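You operate a simulated robot arm through the tools that you are given. There is no shell and no other tool.

You are at the controls of a simulated two-armed robot. One attempt, no reset.

TASK
Pick up the brown bread slice with one hand, pass it to the other hand and put it on the store bench.

The check looks at the end state, three seconds after you hand in, the way a careful person would. Anything else that was tipped, shoved, dropped, spilled or broken makes it a failure.

THE ROBOT
Two 7-joint arms with two-finger parallel grippers on one trunk, on a base that moves. Base frame: it is fixed to the floor where the robot stands at the start and does not move with it; the origin is under the middle of the robot, x ahead of it, y to its left, z up; the surface under the hand at the start is at about z = 900. Readings come in mm, rad, newtons and seconds.
The left shoulder is at the start at [70, 134, 1176], the right one opposite. With the tool pointing down near the work surface each hand reaches from about 200 to 660 mm from the robot's upright axis, wherever it stands, measured 20 degrees to its own side. Places, roughly: brown bread slice (2x10x11 cm) [500, 100, 600]; store bench [500, -100, 900]. Payload 1.57 kg a hand.
Tool frame (each hand has its own): the origin (TCP) lies between the finger pads and is the grasp point; the fingertips stand 30 mm ahead of it; z points along the fingers, y is the line along which they close. The gripper opens to 80 mm. The fingers are 17 mm wide and 12 mm thick; the gripper's body (40 by 82 mm) begins 80 mm behind the TCP.
Orientation is that of the tool frame in the base frame, as [roll, pitch, yaw] about the fixed x, y, z axes, in that order (R = Rz(yaw) Ry(pitch) Rx(roll)). With the fingers straight down and closing along the base's y, the tool's x points along the base's -x, its y along +y and its z along -z.

THE INTERFACE
- The arms move only by the tool play_rows. It takes "left_increments", "right_increments" or both (then of equal length, played together; a hand with none holds still); each is a list of rows, each a list of 7 numbers: the gripper command, from -1 (fully open) to 1 (shut), values between in proportion, then the shift along the tool's x, y, z in units of 300 mm (1.0 is 300 mm), then the turn, a rotation vector about the tool's x, y, z in units of 180 degrees (1.0 is 180 degrees). In form: [[fingers, dx, dy, dz, wx, wy, wz], ...]. A call has 1 to 20 rows; each row is the pose to reach, as a shift and turn from the pose commanded when the call began, along the tool's axes at that moment. A call with a number of a shift or a turn outside -1 to 1 is refused whole. Each row takes 0.2 s and may step no farther than 50 mm and 0.15 rad from the row before; otherwise, or with a gripper value out of range, the whole call is refused. Where a pose cannot be reached the arm comes as near as it can. A force on the tool above 40 N (or 10 N above the force at the start of the call, whichever is more), or a blocked arm, ends the call early, and 0.2 s more pass. The fingers move at their own pace (about 153 mm/s each) and stop on an object; they squeeze with about 35 N. The grip force told is the motor's: it shows also when the fingers shut on nothing. Time passes only in rows, and 0.2 s behind the last, so rows that repeat a pose let the fingers close. The reply holds the time, the measured pose of the TCP, the force on the tool along the base axes, the opening and the grip force, in the units named above and with some noise, with the torque about the TCP (base axes, N m) and any sound that the robot's microphone picked up.
- Cameras (640 x 400 px; columns grow to the right, rows downward): "scene" is now at [110.8, 5.5, 1391.6]; the picture's right is [0.08, -1.00, 0.00], its down [-0.74, -0.06, -0.67] and it looks along [0.67, 0.06, -0.74] (base axes); focal length 266 px, centre (320, 200). "left" rides on the left gripper at [72, 7, -122] in its tool frame; the picture's right is [-0.09, 1.00, 0.00], its down [-0.84, -0.08, -0.54] and it looks along [-0.54, -0.05, 0.84] (tool axes); focal length 238 px, centre (320, 200). "right" rides on the right gripper at [72, -7, -122] in its tool frame; the picture's right is [0.09, 1.00, 0.00], its down [-0.84, 0.08, -0.54] and it looks along [-0.54, 0.05, 0.84] (tool axes); focal length 238 px, centre (320, 200). There is no depth. A picture from a camera that has moved, and an enlarged one, comes with that camera's place and axes in the base frame and with its lens. The place of the scene camera against the robot may be out by one fixed shift of up to 18 mm in any direction.
- grab_frame(camera): a new picture of that camera. It takes no simulated time.
- lift_body(by): slides the trunk up (or, below 0, down) by that many mm; the arms and the scene camera ride with it, the base frame stays. It gives what a move gives, with no picture.
- drive_base(legs): drives the robot by 1 to 6 legs, each [ahead, left, turn to the left] in mm, mm and rad, along the robot's own axes; the way and the turn of a leg run together, so that a leg with both is an arc; at most 1500 mm and 3.142 rad a leg. The arms and the cameras ride along, it lands a little off, and it stops where it bumps. It gives what a move gives.
- pan_tilt(pan, tilt): turns the head with the scene camera to pan (to the left, within 1.501 rad either way) and tilt (down, from -0.506 to 1.204), counted from straight ahead of the robot. It gives what a move gives.
- inspect(camera, box): a new picture of the part [left, top, right, bottom] of that camera's present view, enlarged. It takes no simulated time.
- close_job(): hands the job in; it is judged then, once.

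Nothing tells you exact positions but the pictures and the camera data. Unless the task says otherwise, let go and move clear before handing in.

The tools are called after "Emit:" as name(argument=value, ...) on one line, values as JSON. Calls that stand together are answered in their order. play_rows: Moves the arms, as the interface text tells. Its arguments: {"type":"object","properties":{"left_increments":{"type":"array"},"right_increments":{"type":"array"}},"required":[]} The other tools are called the same way: lift_body (by) moves the trunk up or down; drive_base (legs) drives the base; pan_tilt (pan, tilt) turns the head that bears the scene camera; grab_frame (camera) takes a picture; inspect (camera, box) takes an enlarged picture of a part of a camera's view; close_job () hands the job in.

At the start:

```text
clock: 0.0
left_tool_pos: [519.5, 208.3, 1150.9]
left_tcp_rot: [-3.142, 0.0, -3.141]
left_wrist_force: [0.1, 0.0, -0.2]
left_ft_torque: [0.01, -0.01, -0.02]
left_finger_gap: 80.2
left_finger_force: 0.2
right_tool_pos: [503.2, -227.9, 1139.7]
right_tcp_rot: [-3.141, 0.0, 3.14]
right_wrist_force: [0.8, 0.3, -0.2]
right_ft_torque: [-0.02, 0.0, 0.04]
right_finger_gap: 80.1
right_finger_force: 0.2
trunk travel left (down, up): [-750.0, 190.0]
robot x, y, heading: [0.1, 1.2, 0.001]
head pan, tilt (commanded): [0.082, 0.834]
```

scene: 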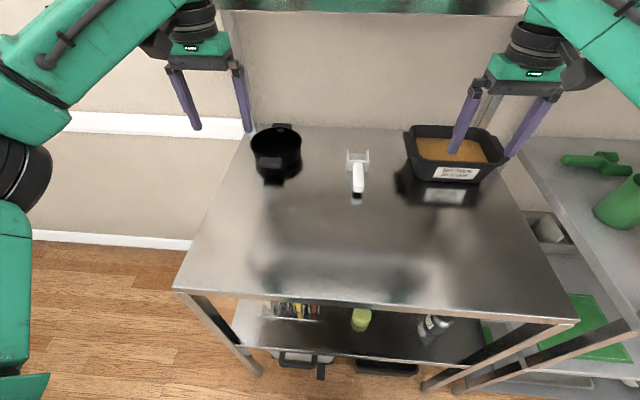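
right: 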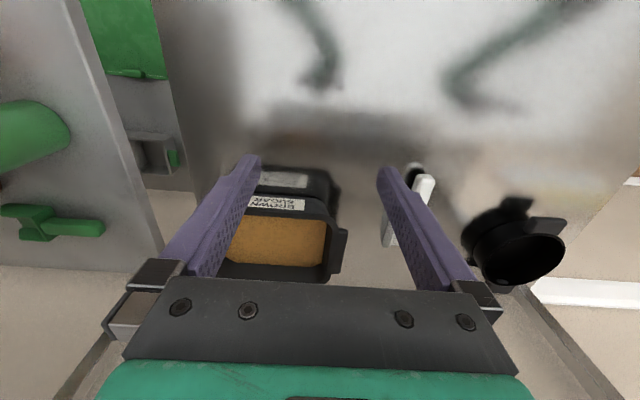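
left: 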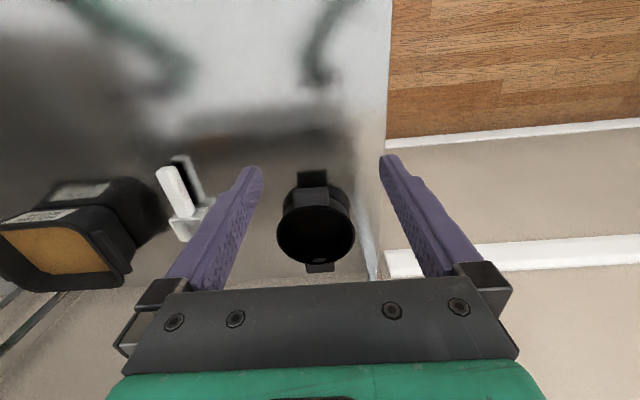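

I see a steel table with a black pot, a white scraper and a tub of brown sugar on top, and a lower shelf with several items below it. The bread slice should be on the shelf at about z = 600, so I'll look closer before moving.

Emit:
inspect(camera="scene", box=[170, 260, 490, 400])

Emit:
inspect(camera="scene", box=[220, 100, 640, 300])

```text
2.00 times, centred on (330, 330) of scene
camera zoom: at [110.8, 5.5, 1391.6], right [0.08, -1.0, 0.0], down [-0.74, -0.06, -0.67], along [0.67, 0.06, -0.74], focal length 532 px, centre (300, -60)
```

zoom: 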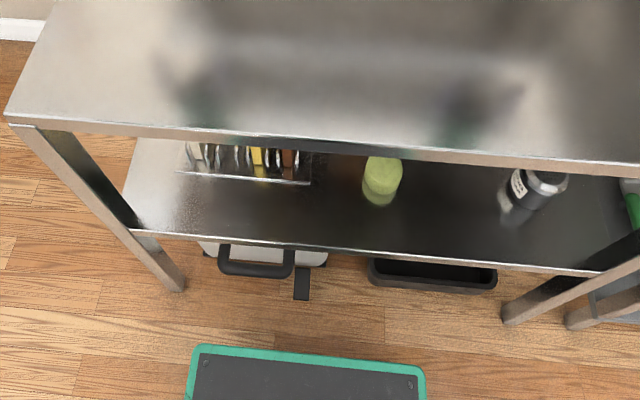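

```text
1.52 times, centred on (430, 200) of scene
camera zoom: at [110.8, 5.5, 1391.6], right [0.08, -1.0, 0.0], down [-0.74, -0.06, -0.67], along [0.67, 0.06, -0.74], focal length 406 px, centre (152, 200)
```

zoom: 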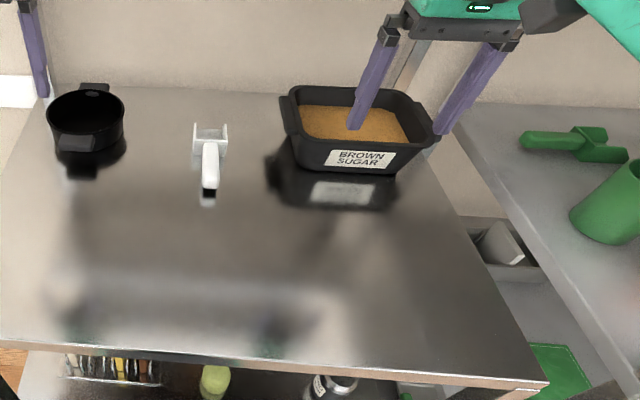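

The lower shelf has a rack at roughly x 400–500, y 100, with upright slices in it. I'll look to both sides first to check there's room to back away.

Emit:
pan_tilt(pan=1.5, tilt=0.6)

Emit:
grab_frame(camera="scene")

Emit:
pan_tilt(pan=-1.5, tilt=0.6)

Emit:
grab_frame(camera="scene")

```text
clock: 1.5
left_tool_pos: [519.6, 208.2, 1150.6]
left_tcp_rot: [3.141, 0.0, -3.141]
left_wrist_force: [0.7, -0.4, -0.9]
left_ft_torque: [0.06, -0.01, 0.01]
left_finger_gap: 80.1
left_finger_force: 0.0
right_tool_pos: [503.7, -228.7, 1139.3]
right_tcp_rot: [-3.141, -0.001, 3.141]
right_wrist_force: [0.1, 0.1, -0.8]
right_ft_torque: [0.02, -0.04, -0.03]
right_finger_gap: 79.8
right_finger_force: 0.1
trunk travel left (down, up): [-750.0, 190.0]
robot x, y, heading: [-0.1, 0.5, -0.003]
head pan, tilt (commanded): [1.499, 0.6]
```

```text
taken
camera scene: at [38.5, 87.1, 1411.2], right [1.0, -0.07, 0.0], down [-0.04, -0.56, -0.82], along [0.06, 0.82, -0.57], focal length 266 px, centre (320, 200)
```

scene: 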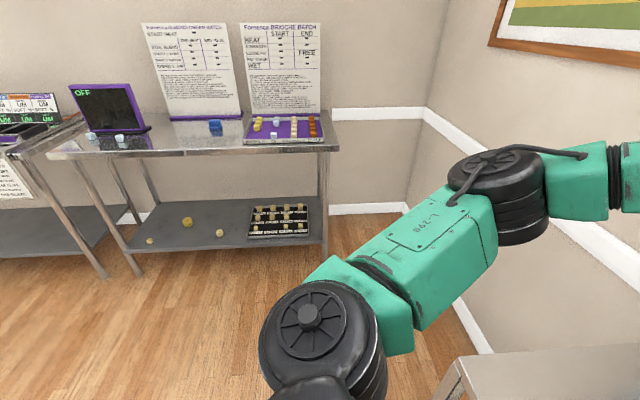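

```text
clock: 4.1
left_tool_pos: [519.7, 207.9, 1150.1]
left_tcp_rot: [3.14, 0.0, -3.141]
left_wrist_force: [-0.6, 0.1, 0.3]
left_ft_torque: [-0.01, -0.02, 0.0]
left_finger_gap: 79.7
left_finger_force: 0.1
right_tool_pos: [502.9, -227.8, 1138.3]
right_tcp_rot: [3.141, 0.0, 3.14]
right_wrist_force: [-0.4, 1.2, -0.3]
right_ft_torque: [-0.04, -0.01, 0.01]
right_finger_gap: 80.1
right_finger_force: 0.3
trunk travel left (down, up): [-750.0, 190.0]
robot x, y, heading: [-0.4, -0.0, 0.001]
head pan, tilt (commanded): [-1.499, 0.6]
```

```text
taken
camera scene: at [38.5, -89.2, 1411.2], right [-1.0, -0.07, 0.0], down [-0.04, 0.56, -0.83], along [0.06, -0.82, -0.56], focal length 266 px, centre (320, 200)
```

scene: 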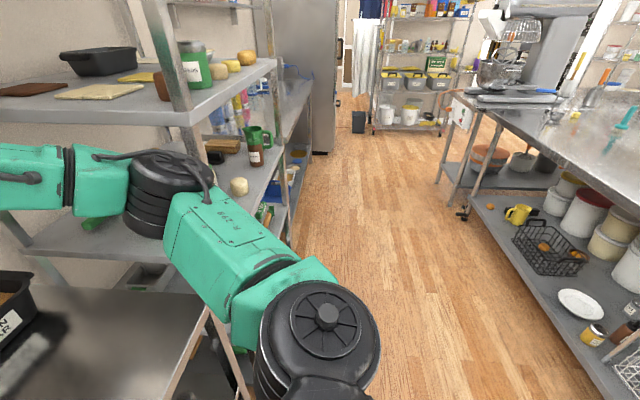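

The aisle behind is clear for about 600 mm, and the prep tables start near x = -1000. I'll back up straight 480 mm so the hands clear the table edge, then lower the trunk and look at the lower shelf.

Emit:
drive_base(legs=[[-480, 0, 0]])

Emit:
pan_tilt(pan=0.0, tilt=0.8)

Emit:
grab_frame(camera="scene")

```text
clock: 7.0
left_tool_pos: [37.3, 211.0, 1149.9]
left_tcp_rot: [-3.141, -0.002, -3.134]
left_wrist_force: [0.5, 0.7, 0.1]
left_ft_torque: [0.02, 0.0, -0.03]
left_finger_gap: 80.1
left_finger_force: 0.0
right_tool_pos: [24.8, -225.9, 1138.6]
right_tcp_rot: [-3.14, -0.002, -3.136]
right_wrist_force: [0.2, 0.3, 0.4]
right_ft_torque: [0.02, 0.02, 0.02]
right_finger_gap: 80.2
right_finger_force: 0.1
trunk travel left (down, up): [-750.0, 190.0]
robot x, y, heading: [-481.7, -4.7, 0.01]
head pan, tilt (commanded): [-1.499, 0.6]
```

```text
clock: 8.6
left_tool_pos: [35.1, 210.0, 1151.0]
left_tcp_rot: [-3.14, -0.002, -3.134]
left_wrist_force: [-0.2, -0.1, 0.0]
left_ft_torque: [0.02, -0.01, -0.01]
left_finger_gap: 80.2
left_finger_force: 0.2
right_tool_pos: [24.7, -226.0, 1138.4]
right_tcp_rot: [3.141, 0.0, -3.137]
right_wrist_force: [-0.9, -0.9, 0.4]
right_ft_torque: [0.0, 0.03, -0.03]
right_finger_gap: 80.0
right_finger_force: 0.1
trunk travel left (down, up): [-750.0, 190.0]
robot x, y, heading: [-479.0, 0.4, 0.005]
head pan, tilt (commanded): [0.0, 0.799]
```

```text
taken
camera scene: at [-368.3, -1.7, 1394.3], right [0.01, -1.0, 0.0], down [-0.72, 0.0, -0.7], along [0.7, 0.0, -0.72], focal length 266 px, centre (320, 200)
```

scene: 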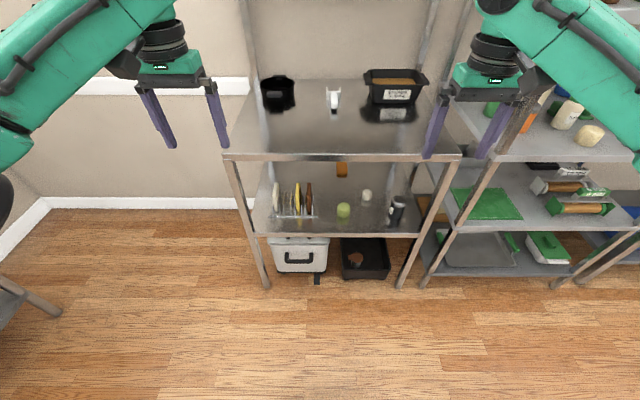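

From back here I can see a rack on the lower shelf holding upright slices, with a green cup and jars next to it. I'll lower the trunk and look straight in.

Emit:
lift_body(by=-450)

Emit:
pan_tilt(pan=0.1, tilt=0.4)

Emit:
grab_frame(camera="scene")

Emit:
inspect(camera="scene", box=[220, 130, 420, 255])

```text
refused: -450 is not a number from -400 to 400
```

```text
clock: 9.5
left_tool_pos: [35.8, 209.7, 1151.0]
left_tcp_rot: [3.141, -0.001, -3.136]
left_wrist_force: [0.0, -0.7, 0.1]
left_ft_torque: [0.01, -0.05, -0.01]
left_finger_gap: 80.2
left_finger_force: 0.0
right_tool_pos: [23.8, -225.5, 1138.6]
right_tcp_rot: [3.141, 0.001, -3.137]
right_wrist_force: [0.2, 0.1, 0.6]
right_ft_torque: [0.0, 0.01, 0.01]
right_finger_gap: 79.9
right_finger_force: 0.1
trunk travel left (down, up): [-750.0, 190.0]
robot x, y, heading: [-476.9, -2.3, 0.001]
head pan, tilt (commanded): [0.099, 0.4]
```

```text
taken
camera scene: at [-357.0, 7.6, 1429.3], right [0.11, -0.99, 0.0], down [-0.39, -0.04, -0.92], along [0.92, 0.1, -0.39], focal length 266 px, centre (320, 200)
```

scene: 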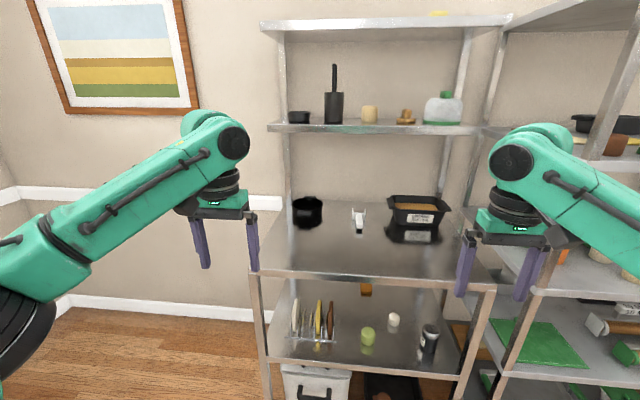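

```text
3.20 times, centred on (320, 192) of scene
camera zoom: at [-357.0, 7.6, 1429.3], right [0.11, -0.99, 0.0], down [-0.39, -0.04, -0.92], along [0.92, 0.1, -0.39], focal length 852 px, centre (320, 224)
```

zoom: 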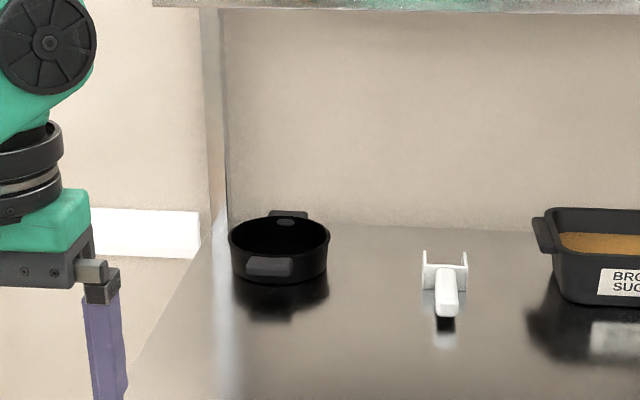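

The store bench is the steel table top at z ≈ 900, and the slices stand in a rack on the shelf below it. I'll lower the trunk 400 mm to look in.

Emit:
lift_body(by=-400)

Emit:
grab_frame(camera="scene")

```text
clock: 13.3
left_tool_pos: [36.8, 210.2, 751.0]
left_tcp_rot: [3.141, 0.0, -3.134]
left_wrist_force: [0.9, -0.4, 1.3]
left_ft_torque: [-0.01, 0.02, -0.06]
left_finger_gap: 79.7
left_finger_force: 0.1
right_tool_pos: [23.9, -226.6, 738.5]
right_tcp_rot: [3.141, 0.0, -3.136]
right_wrist_force: [0.3, 1.0, 0.1]
right_ft_torque: [-0.03, -0.01, 0.01]
right_finger_gap: 79.7
right_finger_force: 0.1
trunk travel left (down, up): [-350.0, 590.0]
robot x, y, heading: [-484.4, -1.1, 0.006]
head pan, tilt (commanded): [0.099, 0.4]
```

```text
taken
camera scene: at [-357.1, 7.6, 1029.5], right [0.11, -0.99, 0.0], down [-0.39, -0.04, -0.92], along [0.92, 0.1, -0.39], focal length 266 px, centre (320, 200)
```

scene: 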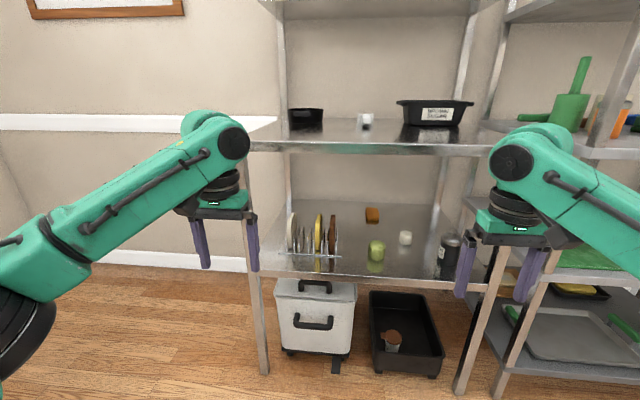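

Emit:
inspect(camera="scene", box=[260, 190, 420, 290])

Emit:
inspect(camera="scene", box=[275, 205, 355, 265])

```text
4.00 times, centred on (340, 240) of scene
camera zoom: at [-357.1, 7.6, 1029.5], right [0.11, -0.99, 0.0], down [-0.39, -0.04, -0.92], along [0.92, 0.1, -0.39], focal length 1065 px, centre (240, 40)
```

zoom: 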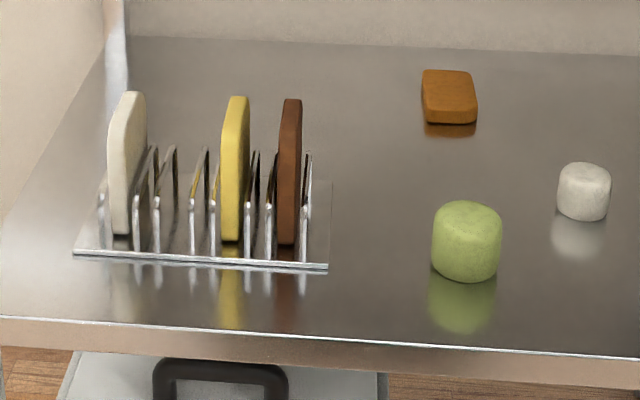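

```text
6.67 times, centred on (315, 235) of scene
camera zoom: at [-357.1, 7.6, 1029.5], right [0.11, -0.99, 0.0], down [-0.39, -0.04, -0.92], along [0.92, 0.1, -0.39], focal length 1775 px, centre (353, -33)
```

zoom: 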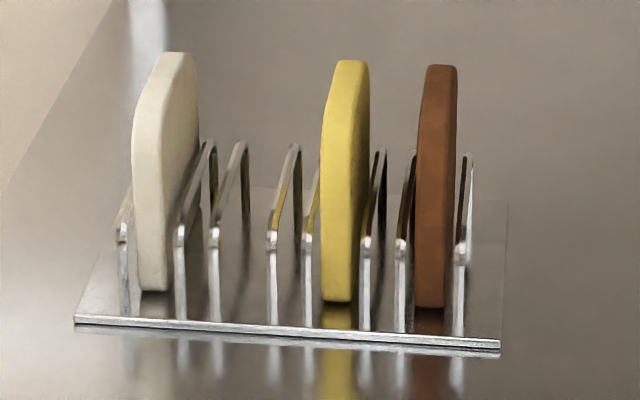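

The rack holds a white, a yellow and a brown slice, with the brown one rightmost at about x 400–500, y 50, standing in the x–z plane on a shelf at z ≈ 520. I plan to reach in from the front with the left hand pitched forward. First I'll retract the right hand and tip the left hand up to about 30° below horizontal.

Emit:
play_rows(left_increments=[[-1, -0.033, 0, 0.017, 0, -0.0417, 0], [-1, -0.067, 0, 0.033, 0, -0.0833, 0], [-1, -0.1, 0, 0.05, 0, -0.125, 0], [-1, -0.133, 0, 0.067, 0, -0.1667, 0], [-1, -0.167, 0, 0.083, 0, -0.2083, 0], [-1, -0.2, 0, 0.1, 0, -0.25, 0], [-1, -0.233, 0, 0.117, 0, -0.2917, 0], [-1, -0.267, 0, 0.133, 0, -0.3333, 0]], right_increments=[[-1, 0.083, 0, 0, 0, 0, 0], [-1, 0.167, 0, 0, 0, 0, 0], [-1, 0.25, 0, 0, 0, 0, 0], [-1, 0.333, 0, 0, 0, 0, 0], [-1, 0.417, 0, 0, 0, 0, 0], [-1, 0.5, 0, 0, 0, 0, 0], [-1, 0.583, 0, 0, 0, 0, 0], [-1, 0.667, 0, 0, 0, 0, 0]])

Emit:
grab_frame(camera="left")

Emit:
grab_frame(camera="scene")

```text
clock: 15.1
left_tool_pos: [116.7, 211.3, 710.3]
left_tcp_rot: [-3.141, 1.05, -3.134]
left_wrist_force: [0.4, 0.5, 0.7]
left_ft_torque: [-0.03, -0.02, 0.05]
left_finger_gap: 79.8
left_finger_force: 0.1
right_tool_pos: [-177.8, -228.2, 739.1]
right_tcp_rot: [3.141, 0.0, -3.136]
right_wrist_force: [-0.3, 0.9, 0.6]
right_ft_torque: [0.0, -0.02, 0.02]
right_finger_gap: 80.0
right_finger_force: 0.0
trunk travel left (down, up): [-350.0, 590.0]
robot x, y, heading: [-479.6, -3.5, 0.007]
head pan, tilt (commanded): [0.099, 0.4]
```

```text
taken
camera left: at [-24.6, 215.1, 709.9], right [0.04, 1.0, 0.08], down [-0.05, -0.08, 1.0], along [1.0, -0.04, 0.05], focal length 238 px, centre (320, 200)
```

left: 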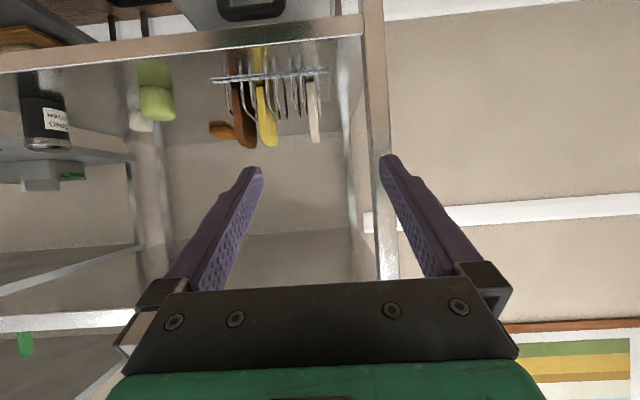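

```text
taken
camera scene: at [-357.3, 7.7, 1029.5], right [0.11, -0.99, 0.0], down [-0.39, -0.04, -0.92], along [0.92, 0.1, -0.39], focal length 266 px, centre (320, 200)
```

scene: 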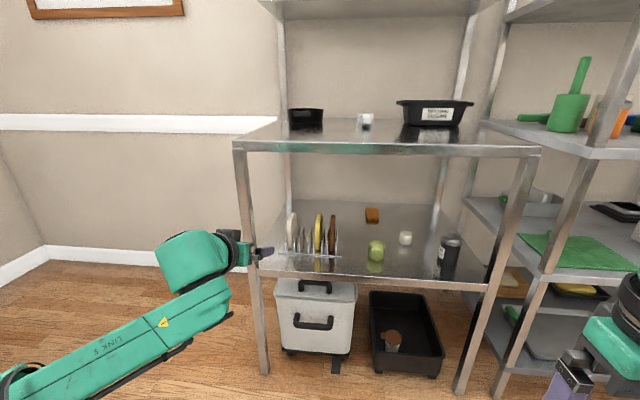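

The hand camera is upside down in this pose (picture down is up), and the brown slice sits to the picture-left of the yellow one. I'll zoom in to triangulate it.

Emit:
inspect(camera="left", box=[190, 20, 350, 160])

Emit:
inspect(camera="scene", box=[230, 200, 350, 280])

```text
2.86 times, centred on (270, 90) of left
camera zoom: at [-24.6, 215.1, 709.9], right [0.04, 1.0, 0.08], down [-0.05, -0.08, 1.0], along [1.0, -0.04, 0.05], focal length 681 px, centre (463, 514)
```

zoom: 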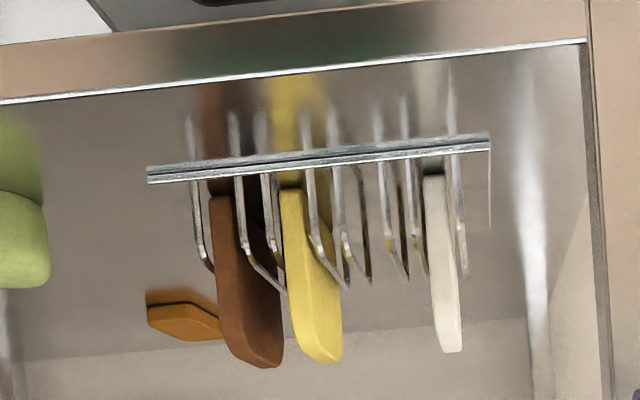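

```text
5.00 times, centred on (290, 240) of scene
camera zoom: at [-357.3, 7.7, 1029.5], right [0.11, -0.99, 0.0], down [-0.39, -0.04, -0.92], along [0.92, 0.1, -0.39], focal length 1331 px, centre (470, 0)
```

zoom: 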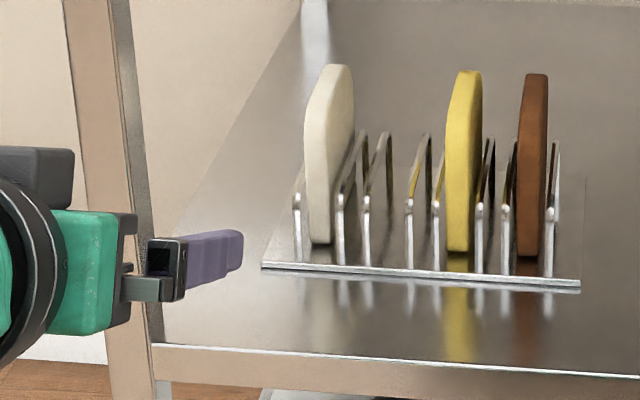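

Triangulating from both cameras, the shelf is at z ≈ 509 and the rack front at x ≈ 387. The brown slice runs from x ≈ 406 back, at y ≈ 60 and z ≈ 515–622, with the rack hoops topping out at z ≈ 557. I'll lower the trunk 110 mm and drive until the left hand stands in front of the slice.

Emit:
lift_body(by=-110)

Emit:
drive_base(legs=[[0, -149, 0], [160, 0, -0.006]])

Emit:
grab_frame(camera="left")

Emit:
grab_frame(camera="scene")

```text
clock: 16.5
left_tool_pos: [116.5, 210.0, 601.1]
left_tcp_rot: [3.141, 1.047, -3.134]
left_wrist_force: [0.3, 0.8, 0.1]
left_ft_torque: [0.0, -0.02, -0.02]
left_finger_gap: 80.2
left_finger_force: 0.0
right_tool_pos: [-177.4, -227.4, 629.2]
right_tcp_rot: [3.141, 0.0, -3.136]
right_wrist_force: [0.1, -0.6, 0.4]
right_ft_torque: [-0.01, 0.0, -0.01]
right_finger_gap: 80.0
right_finger_force: 0.0
trunk travel left (down, up): [-240.0, 700.0]
robot x, y, heading: [-480.3, -1.9, 0.011]
head pan, tilt (commanded): [0.099, 0.4]
```

```text
clock: 18.9
left_tool_pos: [283.3, 55.7, 600.6]
left_tcp_rot: [3.142, 1.045, 3.139]
left_wrist_force: [-0.1, 0.7, 0.6]
left_ft_torque: [0.01, -0.03, -0.03]
left_finger_gap: 80.1
left_finger_force: 0.0
right_tool_pos: [-15.9, -379.2, 628.7]
right_tcp_rot: [-3.141, -0.001, 3.137]
right_wrist_force: [0.1, -0.3, 0.0]
right_ft_torque: [0.04, 0.04, -0.01]
right_finger_gap: 80.0
right_finger_force: 0.0
trunk travel left (down, up): [-240.0, 700.0]
robot x, y, heading: [-318.3, -151.4, -0.002]
head pan, tilt (commanded): [0.099, 0.4]
```

```text
taken
camera left: at [142.5, 61.0, 599.6], right [0.05, 1.0, 0.08], down [-0.05, -0.08, 1.0], along [1.0, -0.05, 0.05], focal length 238 px, centre (320, 200)
```

left: 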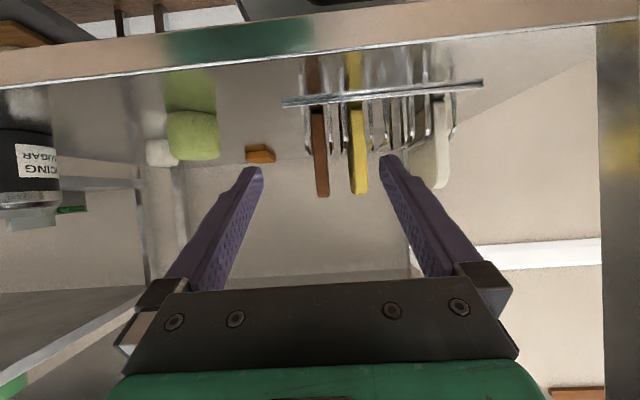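

```text
taken
camera scene: at [-192.1, -143.1, 919.4], right [0.09, -1.0, 0.0], down [-0.39, -0.04, -0.92], along [0.92, 0.09, -0.39], focal length 266 px, centre (320, 200)
```

scene: 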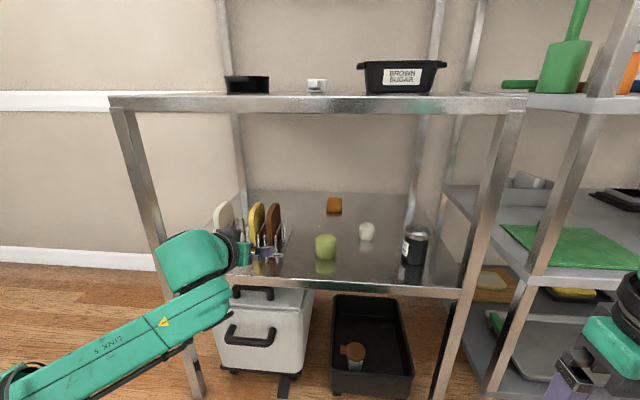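

The left hand now stands in front of the rack at about the right height. I'll zoom the hand camera to get the slice's exact y.

Emit:
inspect(camera="left", box=[270, 60, 430, 200])

Emit:
inspect(camera="scene", box=[200, 190, 320, 270])

```text
2.86 times, centred on (350, 130) of left
camera zoom: at [142.5, 61.0, 599.6], right [0.05, 1.0, 0.08], down [-0.05, -0.08, 1.0], along [1.0, -0.05, 0.05], focal length 681 px, centre (234, 400)
```

zoom: 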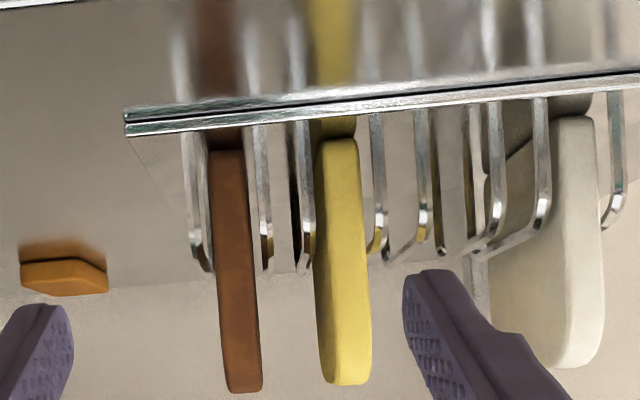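

```text
5.00 times, centred on (260, 230) of scene
camera zoom: at [-192.1, -143.1, 919.4], right [0.09, -1.0, 0.0], down [-0.39, -0.04, -0.92], along [0.92, 0.09, -0.39], focal length 1331 px, centre (620, 50)
```

zoom: 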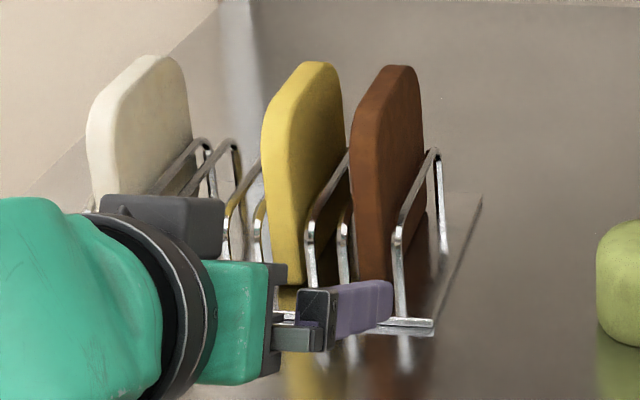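

From two hand-camera views I put the brown slice's front edge at x ≈ 441, centre y ≈ 51, z ≈ 505–613, and the hoop tops at z ≈ 551. The gap to the yellow slice is about 29 mm. I'll drive 90 mm closer, narrow the fingers to about 36 mm and re-check the alignment.

Emit:
drive_base(legs=[[90, 0, 0.002]])

Emit:
play_rows(left_increments=[[0.1, 0, 0, 0, 0, 0, 0], [0.1, 0, 0, 0, 0, 0, 0]])

Emit:
grab_frame(camera="left")

Emit:
inspect(camera="left", box=[240, 50, 400, 190])

```text
clock: 20.0
left_tool_pos: [374.3, 57.2, 599.3]
left_tcp_rot: [3.141, 1.046, -3.141]
left_wrist_force: [-0.4, -0.4, -0.5]
left_ft_torque: [0.01, 0.02, 0.01]
left_finger_gap: 79.6
left_finger_force: 0.0
right_tool_pos: [77.7, -378.9, 628.7]
right_tcp_rot: [3.141, 0.001, 3.14]
right_wrist_force: [-0.3, -0.2, -0.6]
right_ft_torque: [-0.02, 0.03, 0.0]
right_finger_gap: 79.9
right_finger_force: 0.1
trunk travel left (down, up): [-240.0, 700.0]
robot x, y, heading: [-224.7, -149.7, -0.002]
head pan, tilt (commanded): [0.099, 0.4]
```

```text
clock: 20.6
left_tool_pos: [373.9, 57.0, 600.1]
left_tcp_rot: [-3.14, 1.049, 3.141]
left_wrist_force: [-0.7, -0.7, 0.0]
left_ft_torque: [0.0, 0.0, 0.02]
left_finger_gap: 36.1
left_finger_force: 0.0
right_tool_pos: [77.1, -379.7, 627.9]
right_tcp_rot: [3.14, 0.001, 3.14]
right_wrist_force: [-0.2, -0.1, 0.1]
right_ft_torque: [-0.02, 0.01, -0.01]
right_finger_gap: 80.1
right_finger_force: 0.0
trunk travel left (down, up): [-240.0, 700.0]
robot x, y, heading: [-228.7, -148.9, 0.002]
head pan, tilt (commanded): [0.099, 0.4]
```

```text
taken
camera left: at [233.4, 61.8, 599.8], right [0.05, 1.0, 0.08], down [-0.05, -0.08, 1.0], along [1.0, -0.05, 0.05], focal length 238 px, centre (320, 200)
```

left: 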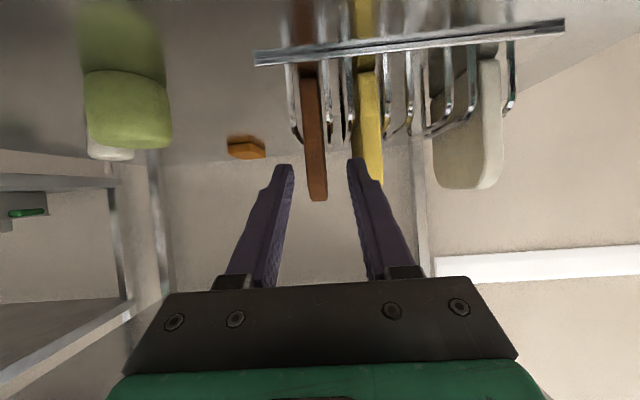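

```text
2.86 times, centred on (320, 120) of left
camera zoom: at [233.4, 61.8, 599.8], right [0.05, 1.0, 0.08], down [-0.05, -0.08, 1.0], along [1.0, -0.05, 0.05], focal length 681 px, centre (320, 429)
```

zoom: 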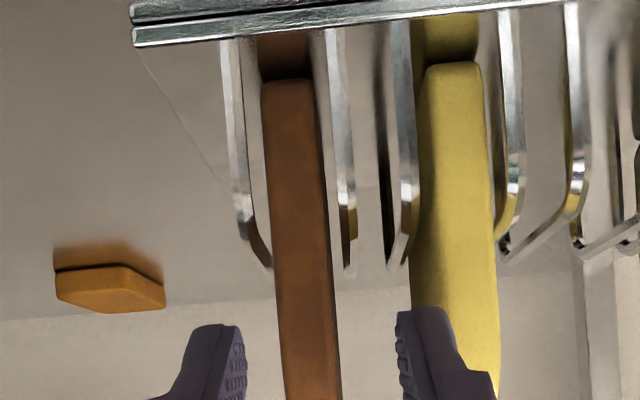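

The slice's front edge is at x ≈ 436, centre y ≈ 50.4 and about 16 mm thick. The hand is 6.6 mm too far left, so I'll shift it, drop it 8 mm, and move halfway in to check that the fingers straddle the slice.

Emit:
play_rows(left_increments=[[0.1, 0.0115, -0.011, 0.0067, 0, 0, 0], [0.1, 0.0231, -0.022, 0.0133, 0, 0, 0], [0.1, 0.0064, -0.022, 0.0422, 0, 0, 0], [0.1, -0.0102, -0.022, 0.0711, 0, 0, 0]])

Emit:
grab_frame(camera="left")

Emit:
inspect(camera="scene", box=[180, 180, 340, 300])

```text
clock: 21.6
left_tool_pos: [395.4, 51.8, 593.2]
left_tcp_rot: [-3.141, 1.045, 3.14]
left_wrist_force: [0.1, 0.3, -0.4]
left_ft_torque: [0.01, 0.04, -0.01]
left_finger_gap: 35.8
left_finger_force: 0.0
right_tool_pos: [77.9, -380.5, 628.2]
right_tcp_rot: [-3.142, 0.0, 3.139]
right_wrist_force: [-0.8, 0.4, -0.4]
right_ft_torque: [0.01, 0.01, 0.01]
right_finger_gap: 80.2
right_finger_force: 0.0
trunk travel left (down, up): [-240.0, 700.0]
robot x, y, heading: [-224.2, -152.8, -0.002]
head pan, tilt (commanded): [0.099, 0.4]
```

```text
taken
camera left: at [254.2, 56.2, 591.8], right [0.05, 1.0, 0.08], down [-0.05, -0.08, 1.0], along [1.0, -0.05, 0.05], focal length 238 px, centre (320, 200)
```

left: 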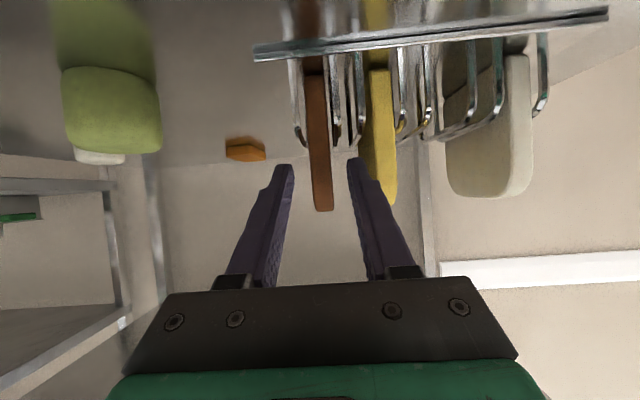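

```text
3.33 times, centred on (260, 240) of scene
camera zoom: at [-100.9, -143.1, 919.4], right [0.1, -1.0, 0.0], down [-0.39, -0.04, -0.92], along [0.92, 0.09, -0.39], focal length 888 px, centre (520, 67)
```

zoom: 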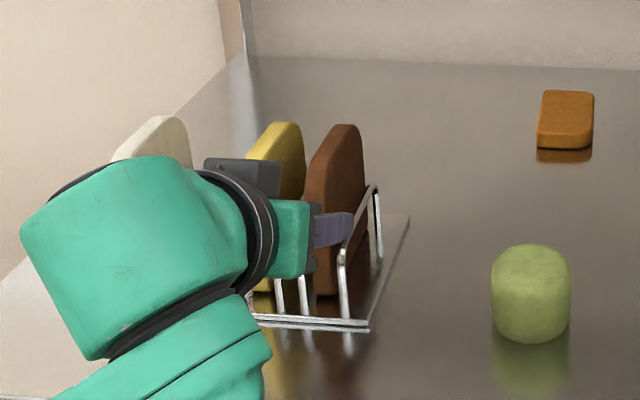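

The fingers look nearly centred on the brown slice and clear of the yellow one. I'll zoom in once more to confirm before going in.

Emit:
inspect(camera="left", box=[260, 110, 420, 220])

```text
3.64 times, centred on (340, 165) of left
camera zoom: at [254.2, 56.2, 591.8], right [0.05, 1.0, 0.08], down [-0.05, -0.08, 1.0], along [1.0, -0.05, 0.05], focal length 867 px, centre (247, 327)
```

zoom: 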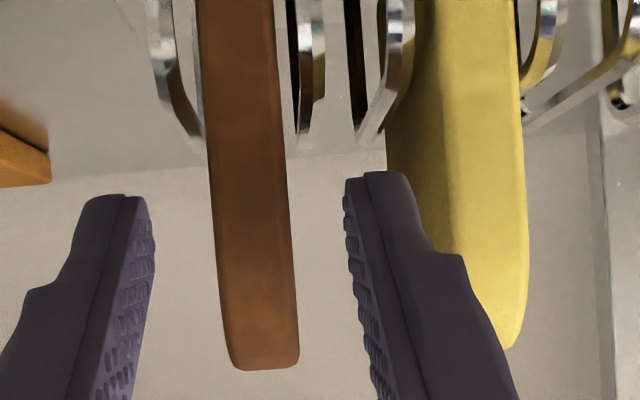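

Everything lines up: hand centre y ≈ 50.0 against the slice's 49.4. The fingers thicken to 18 mm further back, so I'll narrow the opening to 30 mm, which leaves about 7 mm on each side. Then I'll advance 63 mm.

Emit:
play_rows(left_increments=[[0.25, 0, 0, 0, 0, 0, 0], [0.25, -0.0199, -0.001, 0.0371, 0, 0, 0], [0.25, -0.0397, -0.002, 0.0741, 0, 0, 0], [0.25, -0.0596, -0.002, 0.1112, 0, 0, 0], [0.25, -0.0794, -0.002, 0.1482, 0, 0, 0], [0.25, -0.0993, -0.002, 0.1853, 0, 0, 0]])

Emit:
grab_frame(camera="left")

Emit:
inspect(camera="scene", box=[180, 180, 340, 300])

```text
clock: 23.0
left_tool_pos: [457.1, 51.5, 590.0]
left_tcp_rot: [3.14, 1.047, 3.141]
left_wrist_force: [-0.7, 0.1, 1.0]
left_ft_torque: [0.02, -0.01, -0.01]
left_finger_gap: 30.2
left_finger_force: 0.1
right_tool_pos: [77.7, -378.2, 629.4]
right_tcp_rot: [3.142, 0.001, 3.14]
right_wrist_force: [0.1, -0.4, 0.5]
right_ft_torque: [0.0, -0.02, 0.01]
right_finger_gap: 80.0
right_finger_force: 0.0
trunk travel left (down, up): [-240.0, 700.0]
robot x, y, heading: [-223.7, -153.7, 0.003]
head pan, tilt (commanded): [0.099, 0.4]
```

```text
taken
camera left: at [316.7, 55.6, 589.7], right [0.05, 1.0, 0.08], down [-0.05, -0.08, 1.0], along [1.0, -0.05, 0.05], focal length 238 px, centre (320, 200)
```

left: 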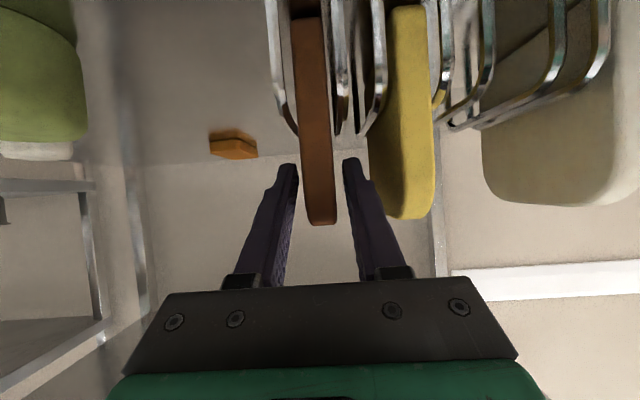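

```text
3.33 times, centred on (260, 240) of scene
camera zoom: at [-100.8, -143.2, 919.4], right [0.1, -1.0, 0.0], down [-0.39, -0.04, -0.92], along [0.92, 0.09, -0.39], focal length 888 px, centre (520, 67)
```

zoom: 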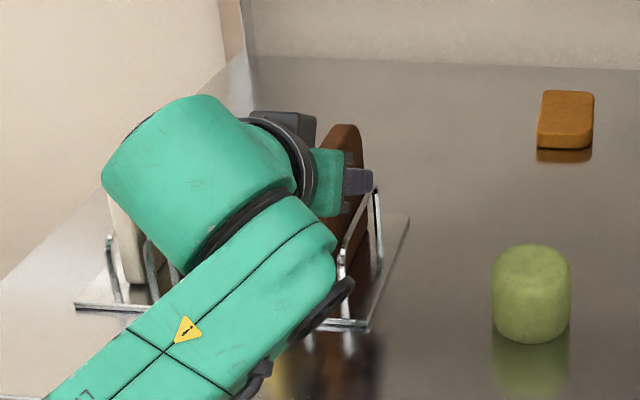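

The fingers now straddle the brown slice with a clear gap on both sides, and there is no contact force. I'll close on it.

Emit:
play_rows(left_increments=[[0.5, 0, 0, 0, 0, 0, 0], [0.6, 0, 0, 0, 0, 0, 0], [1, 0, 0, 0, 0, 0, 0], [1, 0, 0, 0, 0, 0, 0], [1, 0, 0, 0, 0, 0, 0]])

Emit:
grab_frame(camera="left")

```text
clock: 24.2
left_tool_pos: [458.7, 50.6, 590.3]
left_tcp_rot: [-3.14, 1.047, 3.141]
left_wrist_force: [0.2, -0.2, -0.4]
left_ft_torque: [0.0, 0.02, -0.02]
left_finger_gap: 15.2
left_finger_force: 31.0
right_tool_pos: [77.9, -379.8, 627.1]
right_tcp_rot: [3.141, -0.001, 3.139]
right_wrist_force: [0.1, -0.4, 0.8]
right_ft_torque: [-0.01, 0.02, 0.02]
right_finger_gap: 79.8
right_finger_force: 0.0
trunk travel left (down, up): [-240.0, 700.0]
robot x, y, heading: [-223.7, -153.4, -0.007]
head pan, tilt (commanded): [0.099, 0.4]
```

```text
taken
camera left: at [316.5, 55.4, 589.8], right [0.05, 1.0, 0.08], down [-0.05, -0.08, 1.0], along [1.0, -0.05, 0.05], focal length 238 px, centre (320, 200)
```

left: 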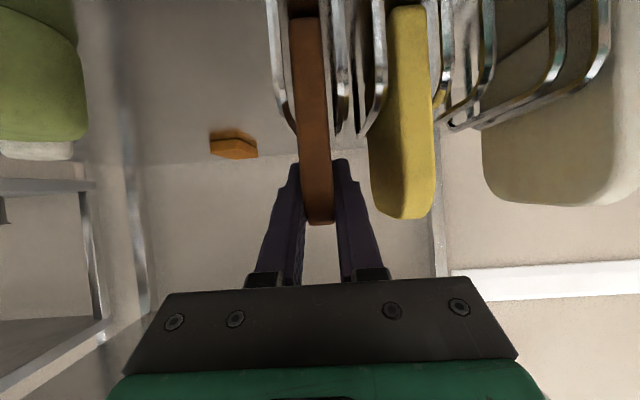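

The slice is gripped (gap 15.2 mm, about 31 N). I'll lift it straight up 70 mm, out of the hoops.

Emit:
play_rows(left_increments=[[1, -0.0202, 0, -0.0117, 0, 0, 0], [1, -0.0606, 0, -0.035, 0, 0, 0], [1, -0.101, 0, -0.0583, 0, 0, 0], [1, -0.1415, 0, -0.0817, 0, 0, 0], [1, -0.1819, 0, -0.105, 0, 0, 0], [1, -0.2021, 0, -0.1167, 0, 0, 0]])

Emit:
grab_frame(camera="left")

Emit:
grab_frame(camera="scene")

```text
clock: 25.6
left_tool_pos: [458.0, 50.3, 659.9]
left_tcp_rot: [-3.141, 1.045, -3.141]
left_wrist_force: [-0.3, 0.7, -1.2]
left_ft_torque: [0.03, -0.01, 0.01]
left_finger_gap: 15.0
left_finger_force: 30.9
right_tool_pos: [77.2, -378.5, 628.3]
right_tcp_rot: [3.141, 0.0, 3.139]
right_wrist_force: [-0.2, 0.7, 0.4]
right_ft_torque: [0.0, 0.04, 0.0]
right_finger_gap: 80.1
right_finger_force: 0.0
trunk travel left (down, up): [-240.0, 700.0]
robot x, y, heading: [-223.8, -152.0, 0.0]
head pan, tilt (commanded): [0.099, 0.4]
```

```text
taken
camera left: at [316.3, 54.6, 659.3], right [0.05, 1.0, 0.08], down [-0.05, -0.08, 1.0], along [1.0, -0.05, 0.05], focal length 238 px, centre (320, 200)
```

left: 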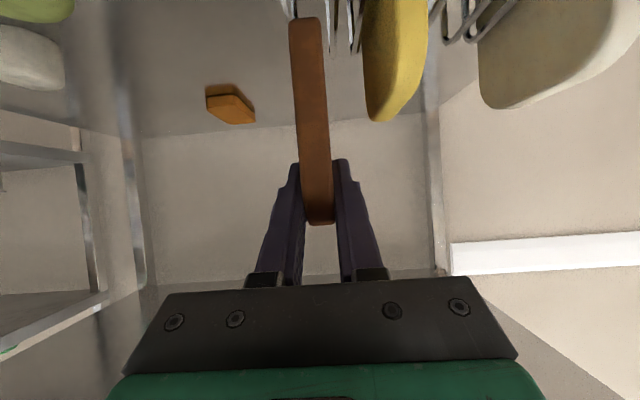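

```text
taken
camera scene: at [-100.9, -143.1, 919.4], right [0.1, -1.0, 0.0], down [-0.39, -0.04, -0.92], along [0.92, 0.09, -0.39], focal length 266 px, centre (320, 200)
```

scene: 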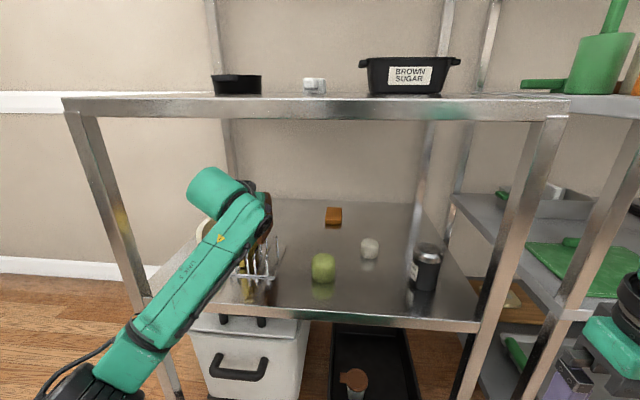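

The slice is clear of the rack, with its bottom at z ≈ 576 against hoops at 551. I'll drive straight back out from under the bench.

Emit:
drive_base(legs=[[-290, 0, 0]])

Emit:
grab_frame(camera="scene")

Emit:
grab_frame(camera="left")

```text
clock: 27.6
left_tool_pos: [168.6, 50.5, 659.9]
left_tcp_rot: [3.141, 1.046, -3.139]
left_wrist_force: [0.3, -0.8, -0.3]
left_ft_torque: [-0.03, -0.01, -0.03]
left_finger_gap: 15.2
left_finger_force: 31.0
right_tool_pos: [-211.4, -377.3, 628.5]
right_tcp_rot: [3.141, 0.002, 3.141]
right_wrist_force: [-0.6, -1.3, 0.2]
right_ft_torque: [0.02, 0.01, 0.02]
right_finger_gap: 79.8
right_finger_force: 0.2
trunk travel left (down, up): [-240.0, 700.0]
robot x, y, heading: [-515.7, -149.3, 0.003]
head pan, tilt (commanded): [0.099, 0.4]
```

```text
taken
camera scene: at [-389.4, -142.6, 919.5], right [0.1, -1.0, 0.0], down [-0.39, -0.04, -0.92], along [0.92, 0.09, -0.39], focal length 266 px, centre (320, 200)
```

scene: 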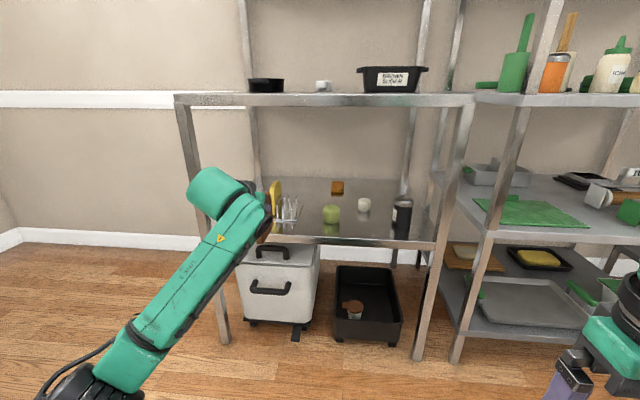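

```text
taken
camera left: at [27.6, 55.7, 659.5], right [0.05, 1.0, 0.08], down [-0.05, -0.08, 1.0], along [1.0, -0.05, 0.05], focal length 238 px, centre (320, 200)
```

left: 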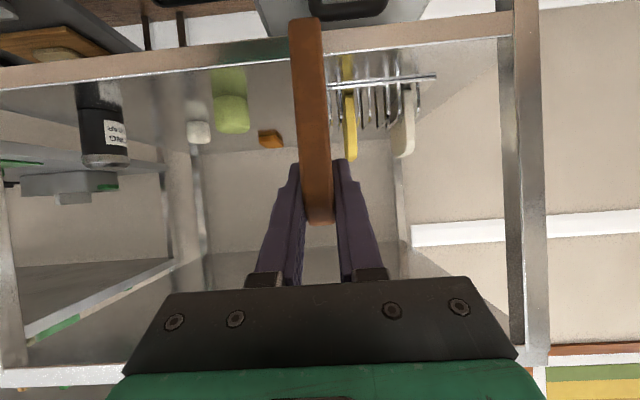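

The slice is out in free space. I'll bring the left hand to the middle in front of the robot, at a height both arms reach comfortably, for the handover.

Emit:
play_rows(left_increments=[[1, 0.0653, -0.0667, -0.0538, 0, 0, 0], [1, 0.1306, -0.1333, -0.1076, 0, 0, 0], [1, 0.1959, -0.2, -0.1615, 0, 0, 0], [1, 0.2612, -0.2667, -0.2153, 0, 0, 0], [1, 0.3265, -0.3333, -0.2691, 0, 0, 0], [1, 0.3918, -0.4, -0.3229, 0, 0, 0], [1, 0.4571, -0.4667, -0.3768, 0, 0, 0], [1, 0.5224, -0.5333, -0.4306, 0, 0, 0], [1, 0.5877, -0.6, -0.4844, 0, 0, 0]])

Emit:
pan_tilt(pan=0.0, tilt=0.75)

Emit:
grab_frame(camera="scene")

Emit:
grab_frame(camera="right")

```text
clock: 29.6
left_tool_pos: [-44.6, -131.8, 578.1]
left_tcp_rot: [-3.14, 1.046, -3.137]
left_wrist_force: [0.2, 0.1, -1.1]
left_ft_torque: [0.0, 0.03, -0.02]
left_finger_gap: 15.1
left_finger_force: 31.2
right_tool_pos: [-210.4, -379.6, 628.8]
right_tcp_rot: [3.141, 0.0, 3.141]
right_wrist_force: [-0.2, -1.1, 0.5]
right_ft_torque: [-0.02, 0.0, 0.01]
right_finger_gap: 80.1
right_finger_force: 0.0
trunk travel left (down, up): [-240.0, 700.0]
robot x, y, heading: [-510.8, -148.5, 0.003]
head pan, tilt (commanded): [0.099, 0.4]
```

```text
clock: 30.5
left_tool_pos: [-43.4, -131.9, 578.0]
left_tcp_rot: [3.141, 1.049, -3.139]
left_wrist_force: [0.2, 0.0, -0.2]
left_ft_torque: [-0.01, -0.01, 0.02]
left_finger_gap: 15.4
left_finger_force: 31.0
right_tool_pos: [-211.0, -379.6, 629.6]
right_tcp_rot: [-3.141, 0.0, -3.14]
right_wrist_force: [-0.6, 0.0, -0.6]
right_ft_torque: [0.02, 0.0, -0.02]
right_finger_gap: 80.4
right_finger_force: 0.1
trunk travel left (down, up): [-240.0, 700.0]
robot x, y, heading: [-512.2, -150.7, 0.002]
head pan, tilt (commanded): [0.0, 0.75]
```

```text
taken
camera scene: at [-398.4, -151.8, 888.4], right [0.0, -1.0, 0.0], down [-0.68, 0.0, -0.73], along [0.73, 0.0, -0.68], focal length 266 px, centre (320, 200)
```

scene: 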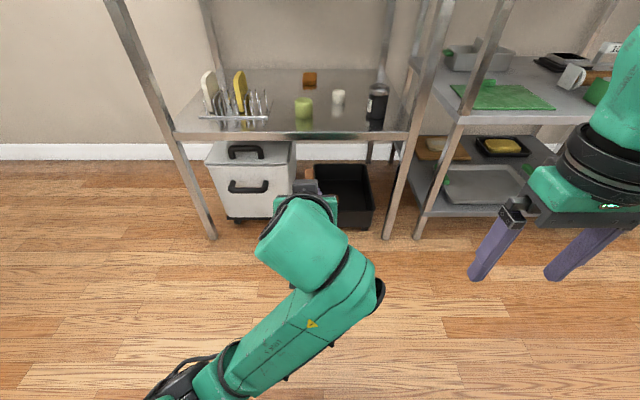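

```text
taken
camera right: at [-283.4, -384.6, 751.3], right [-0.09, 1.0, 0.0], down [0.84, 0.08, 0.54], along [0.54, 0.05, -0.84], focal length 238 px, centre (320, 200)
```

right: 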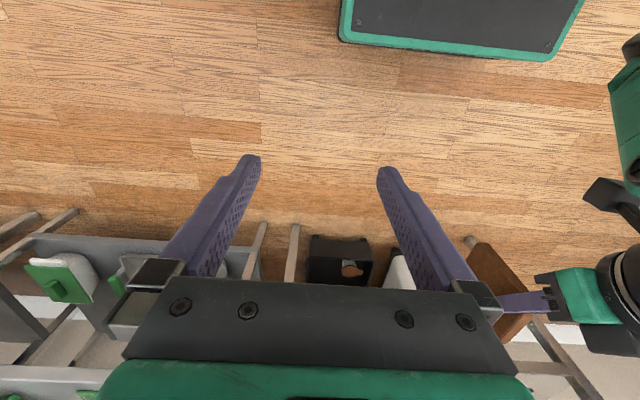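

The slice is held at the centre by the left hand, and the right hand is free on the right. I'll bring the right hand, pointing down, around to hover above the far end of the slice.

Emit:
play_rows(right_increments=[[-1, -0.1267, 0, -0.035, 0, 0, 0], [-1, -0.2533, 0, -0.07, 0, 0, 0], [-1, -0.38, 0, -0.105, 0, 0, 0], [-1, -0.5067, 0, -0.14, 0, 0, 0], [-1, -0.6333, 0, -0.17, 0, 0, 0], [-1, -0.76, 0, -0.2, 0, 0, 0], [-1, -0.76, 0.13, -0.2, 0, 0, 0], [-1, -0.76, 0.26, -0.2, 0, 0, 0], [-1, -0.76, 0.39, -0.2, 0, 0, 0], [-1, -0.76, 0.52, -0.2, 0, 0, 0], [-1, -0.76, 0.6, -0.2, 0, 0, 0]])

Emit:
grab_frame(camera="scene")

Emit:
grab_frame(camera="right")

```text
clock: 32.9
left_tool_pos: [-43.4, -131.8, 579.5]
left_tcp_rot: [-3.14, 1.046, -3.139]
left_wrist_force: [-0.3, 0.3, -0.7]
left_ft_torque: [0.03, -0.02, 0.0]
left_finger_gap: 15.2
left_finger_force: 31.2
right_tool_pos: [15.9, -198.6, 689.3]
right_tcp_rot: [-3.14, 0.0, 3.139]
right_wrist_force: [0.2, 0.5, 0.6]
right_ft_torque: [0.04, 0.0, 0.02]
right_finger_gap: 80.1
right_finger_force: 0.0
trunk travel left (down, up): [-240.0, 700.0]
robot x, y, heading: [-514.0, -148.2, 0.004]
head pan, tilt (commanded): [0.0, 0.75]
```

```text
taken
camera scene: at [-398.4, -151.6, 888.3], right [0.0, -1.0, 0.0], down [-0.68, 0.0, -0.73], along [0.73, 0.0, -0.68], focal length 266 px, centre (320, 200)
```

scene: 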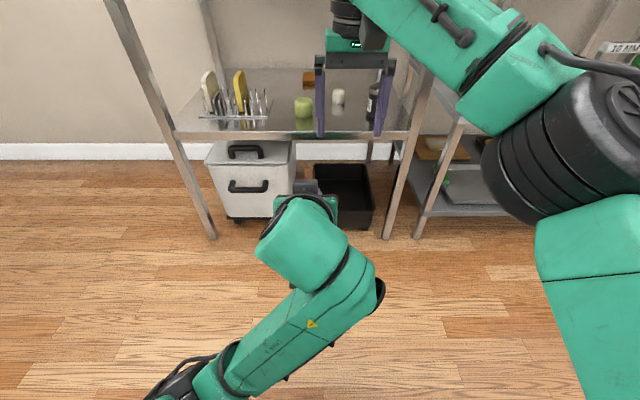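

```text
taken
camera right: at [-56.4, -204.1, 811.0], right [-0.09, 1.0, 0.0], down [0.84, 0.08, 0.54], along [0.54, 0.05, -0.84], focal length 238 px, centre (320, 200)
```

right: 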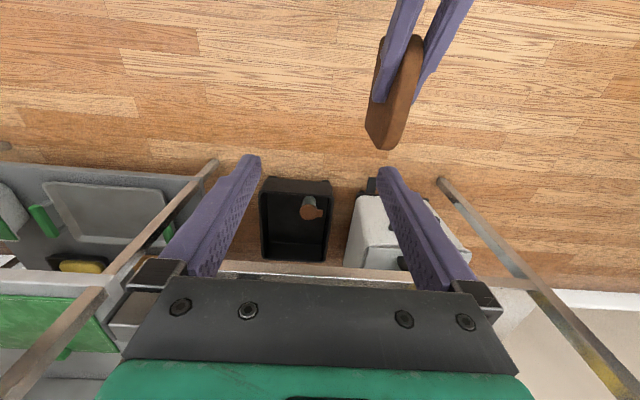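

The right-hand camera sees the slice held in the left fingers. I'll zoom in to locate its far end and mid-plane.

Emit:
inspect(camera="right", box=[320, 0, 500, 160])

```text
2.50 times, centred on (410, 80) of right
camera zoom: at [-56.4, -204.1, 811.0], right [-0.09, 1.0, 0.0], down [0.84, 0.08, 0.54], along [0.54, 0.05, -0.84], focal length 596 px, centre (95, 500)
```

zoom: 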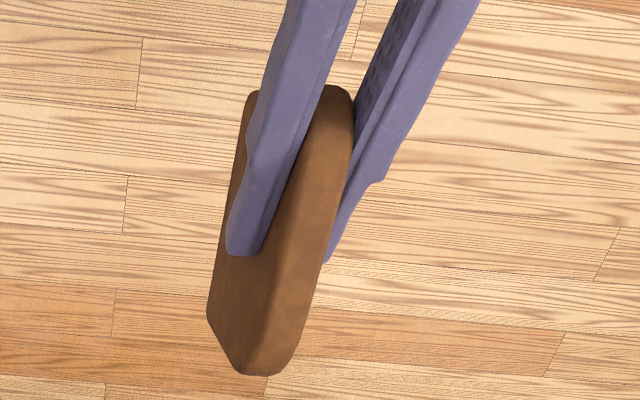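

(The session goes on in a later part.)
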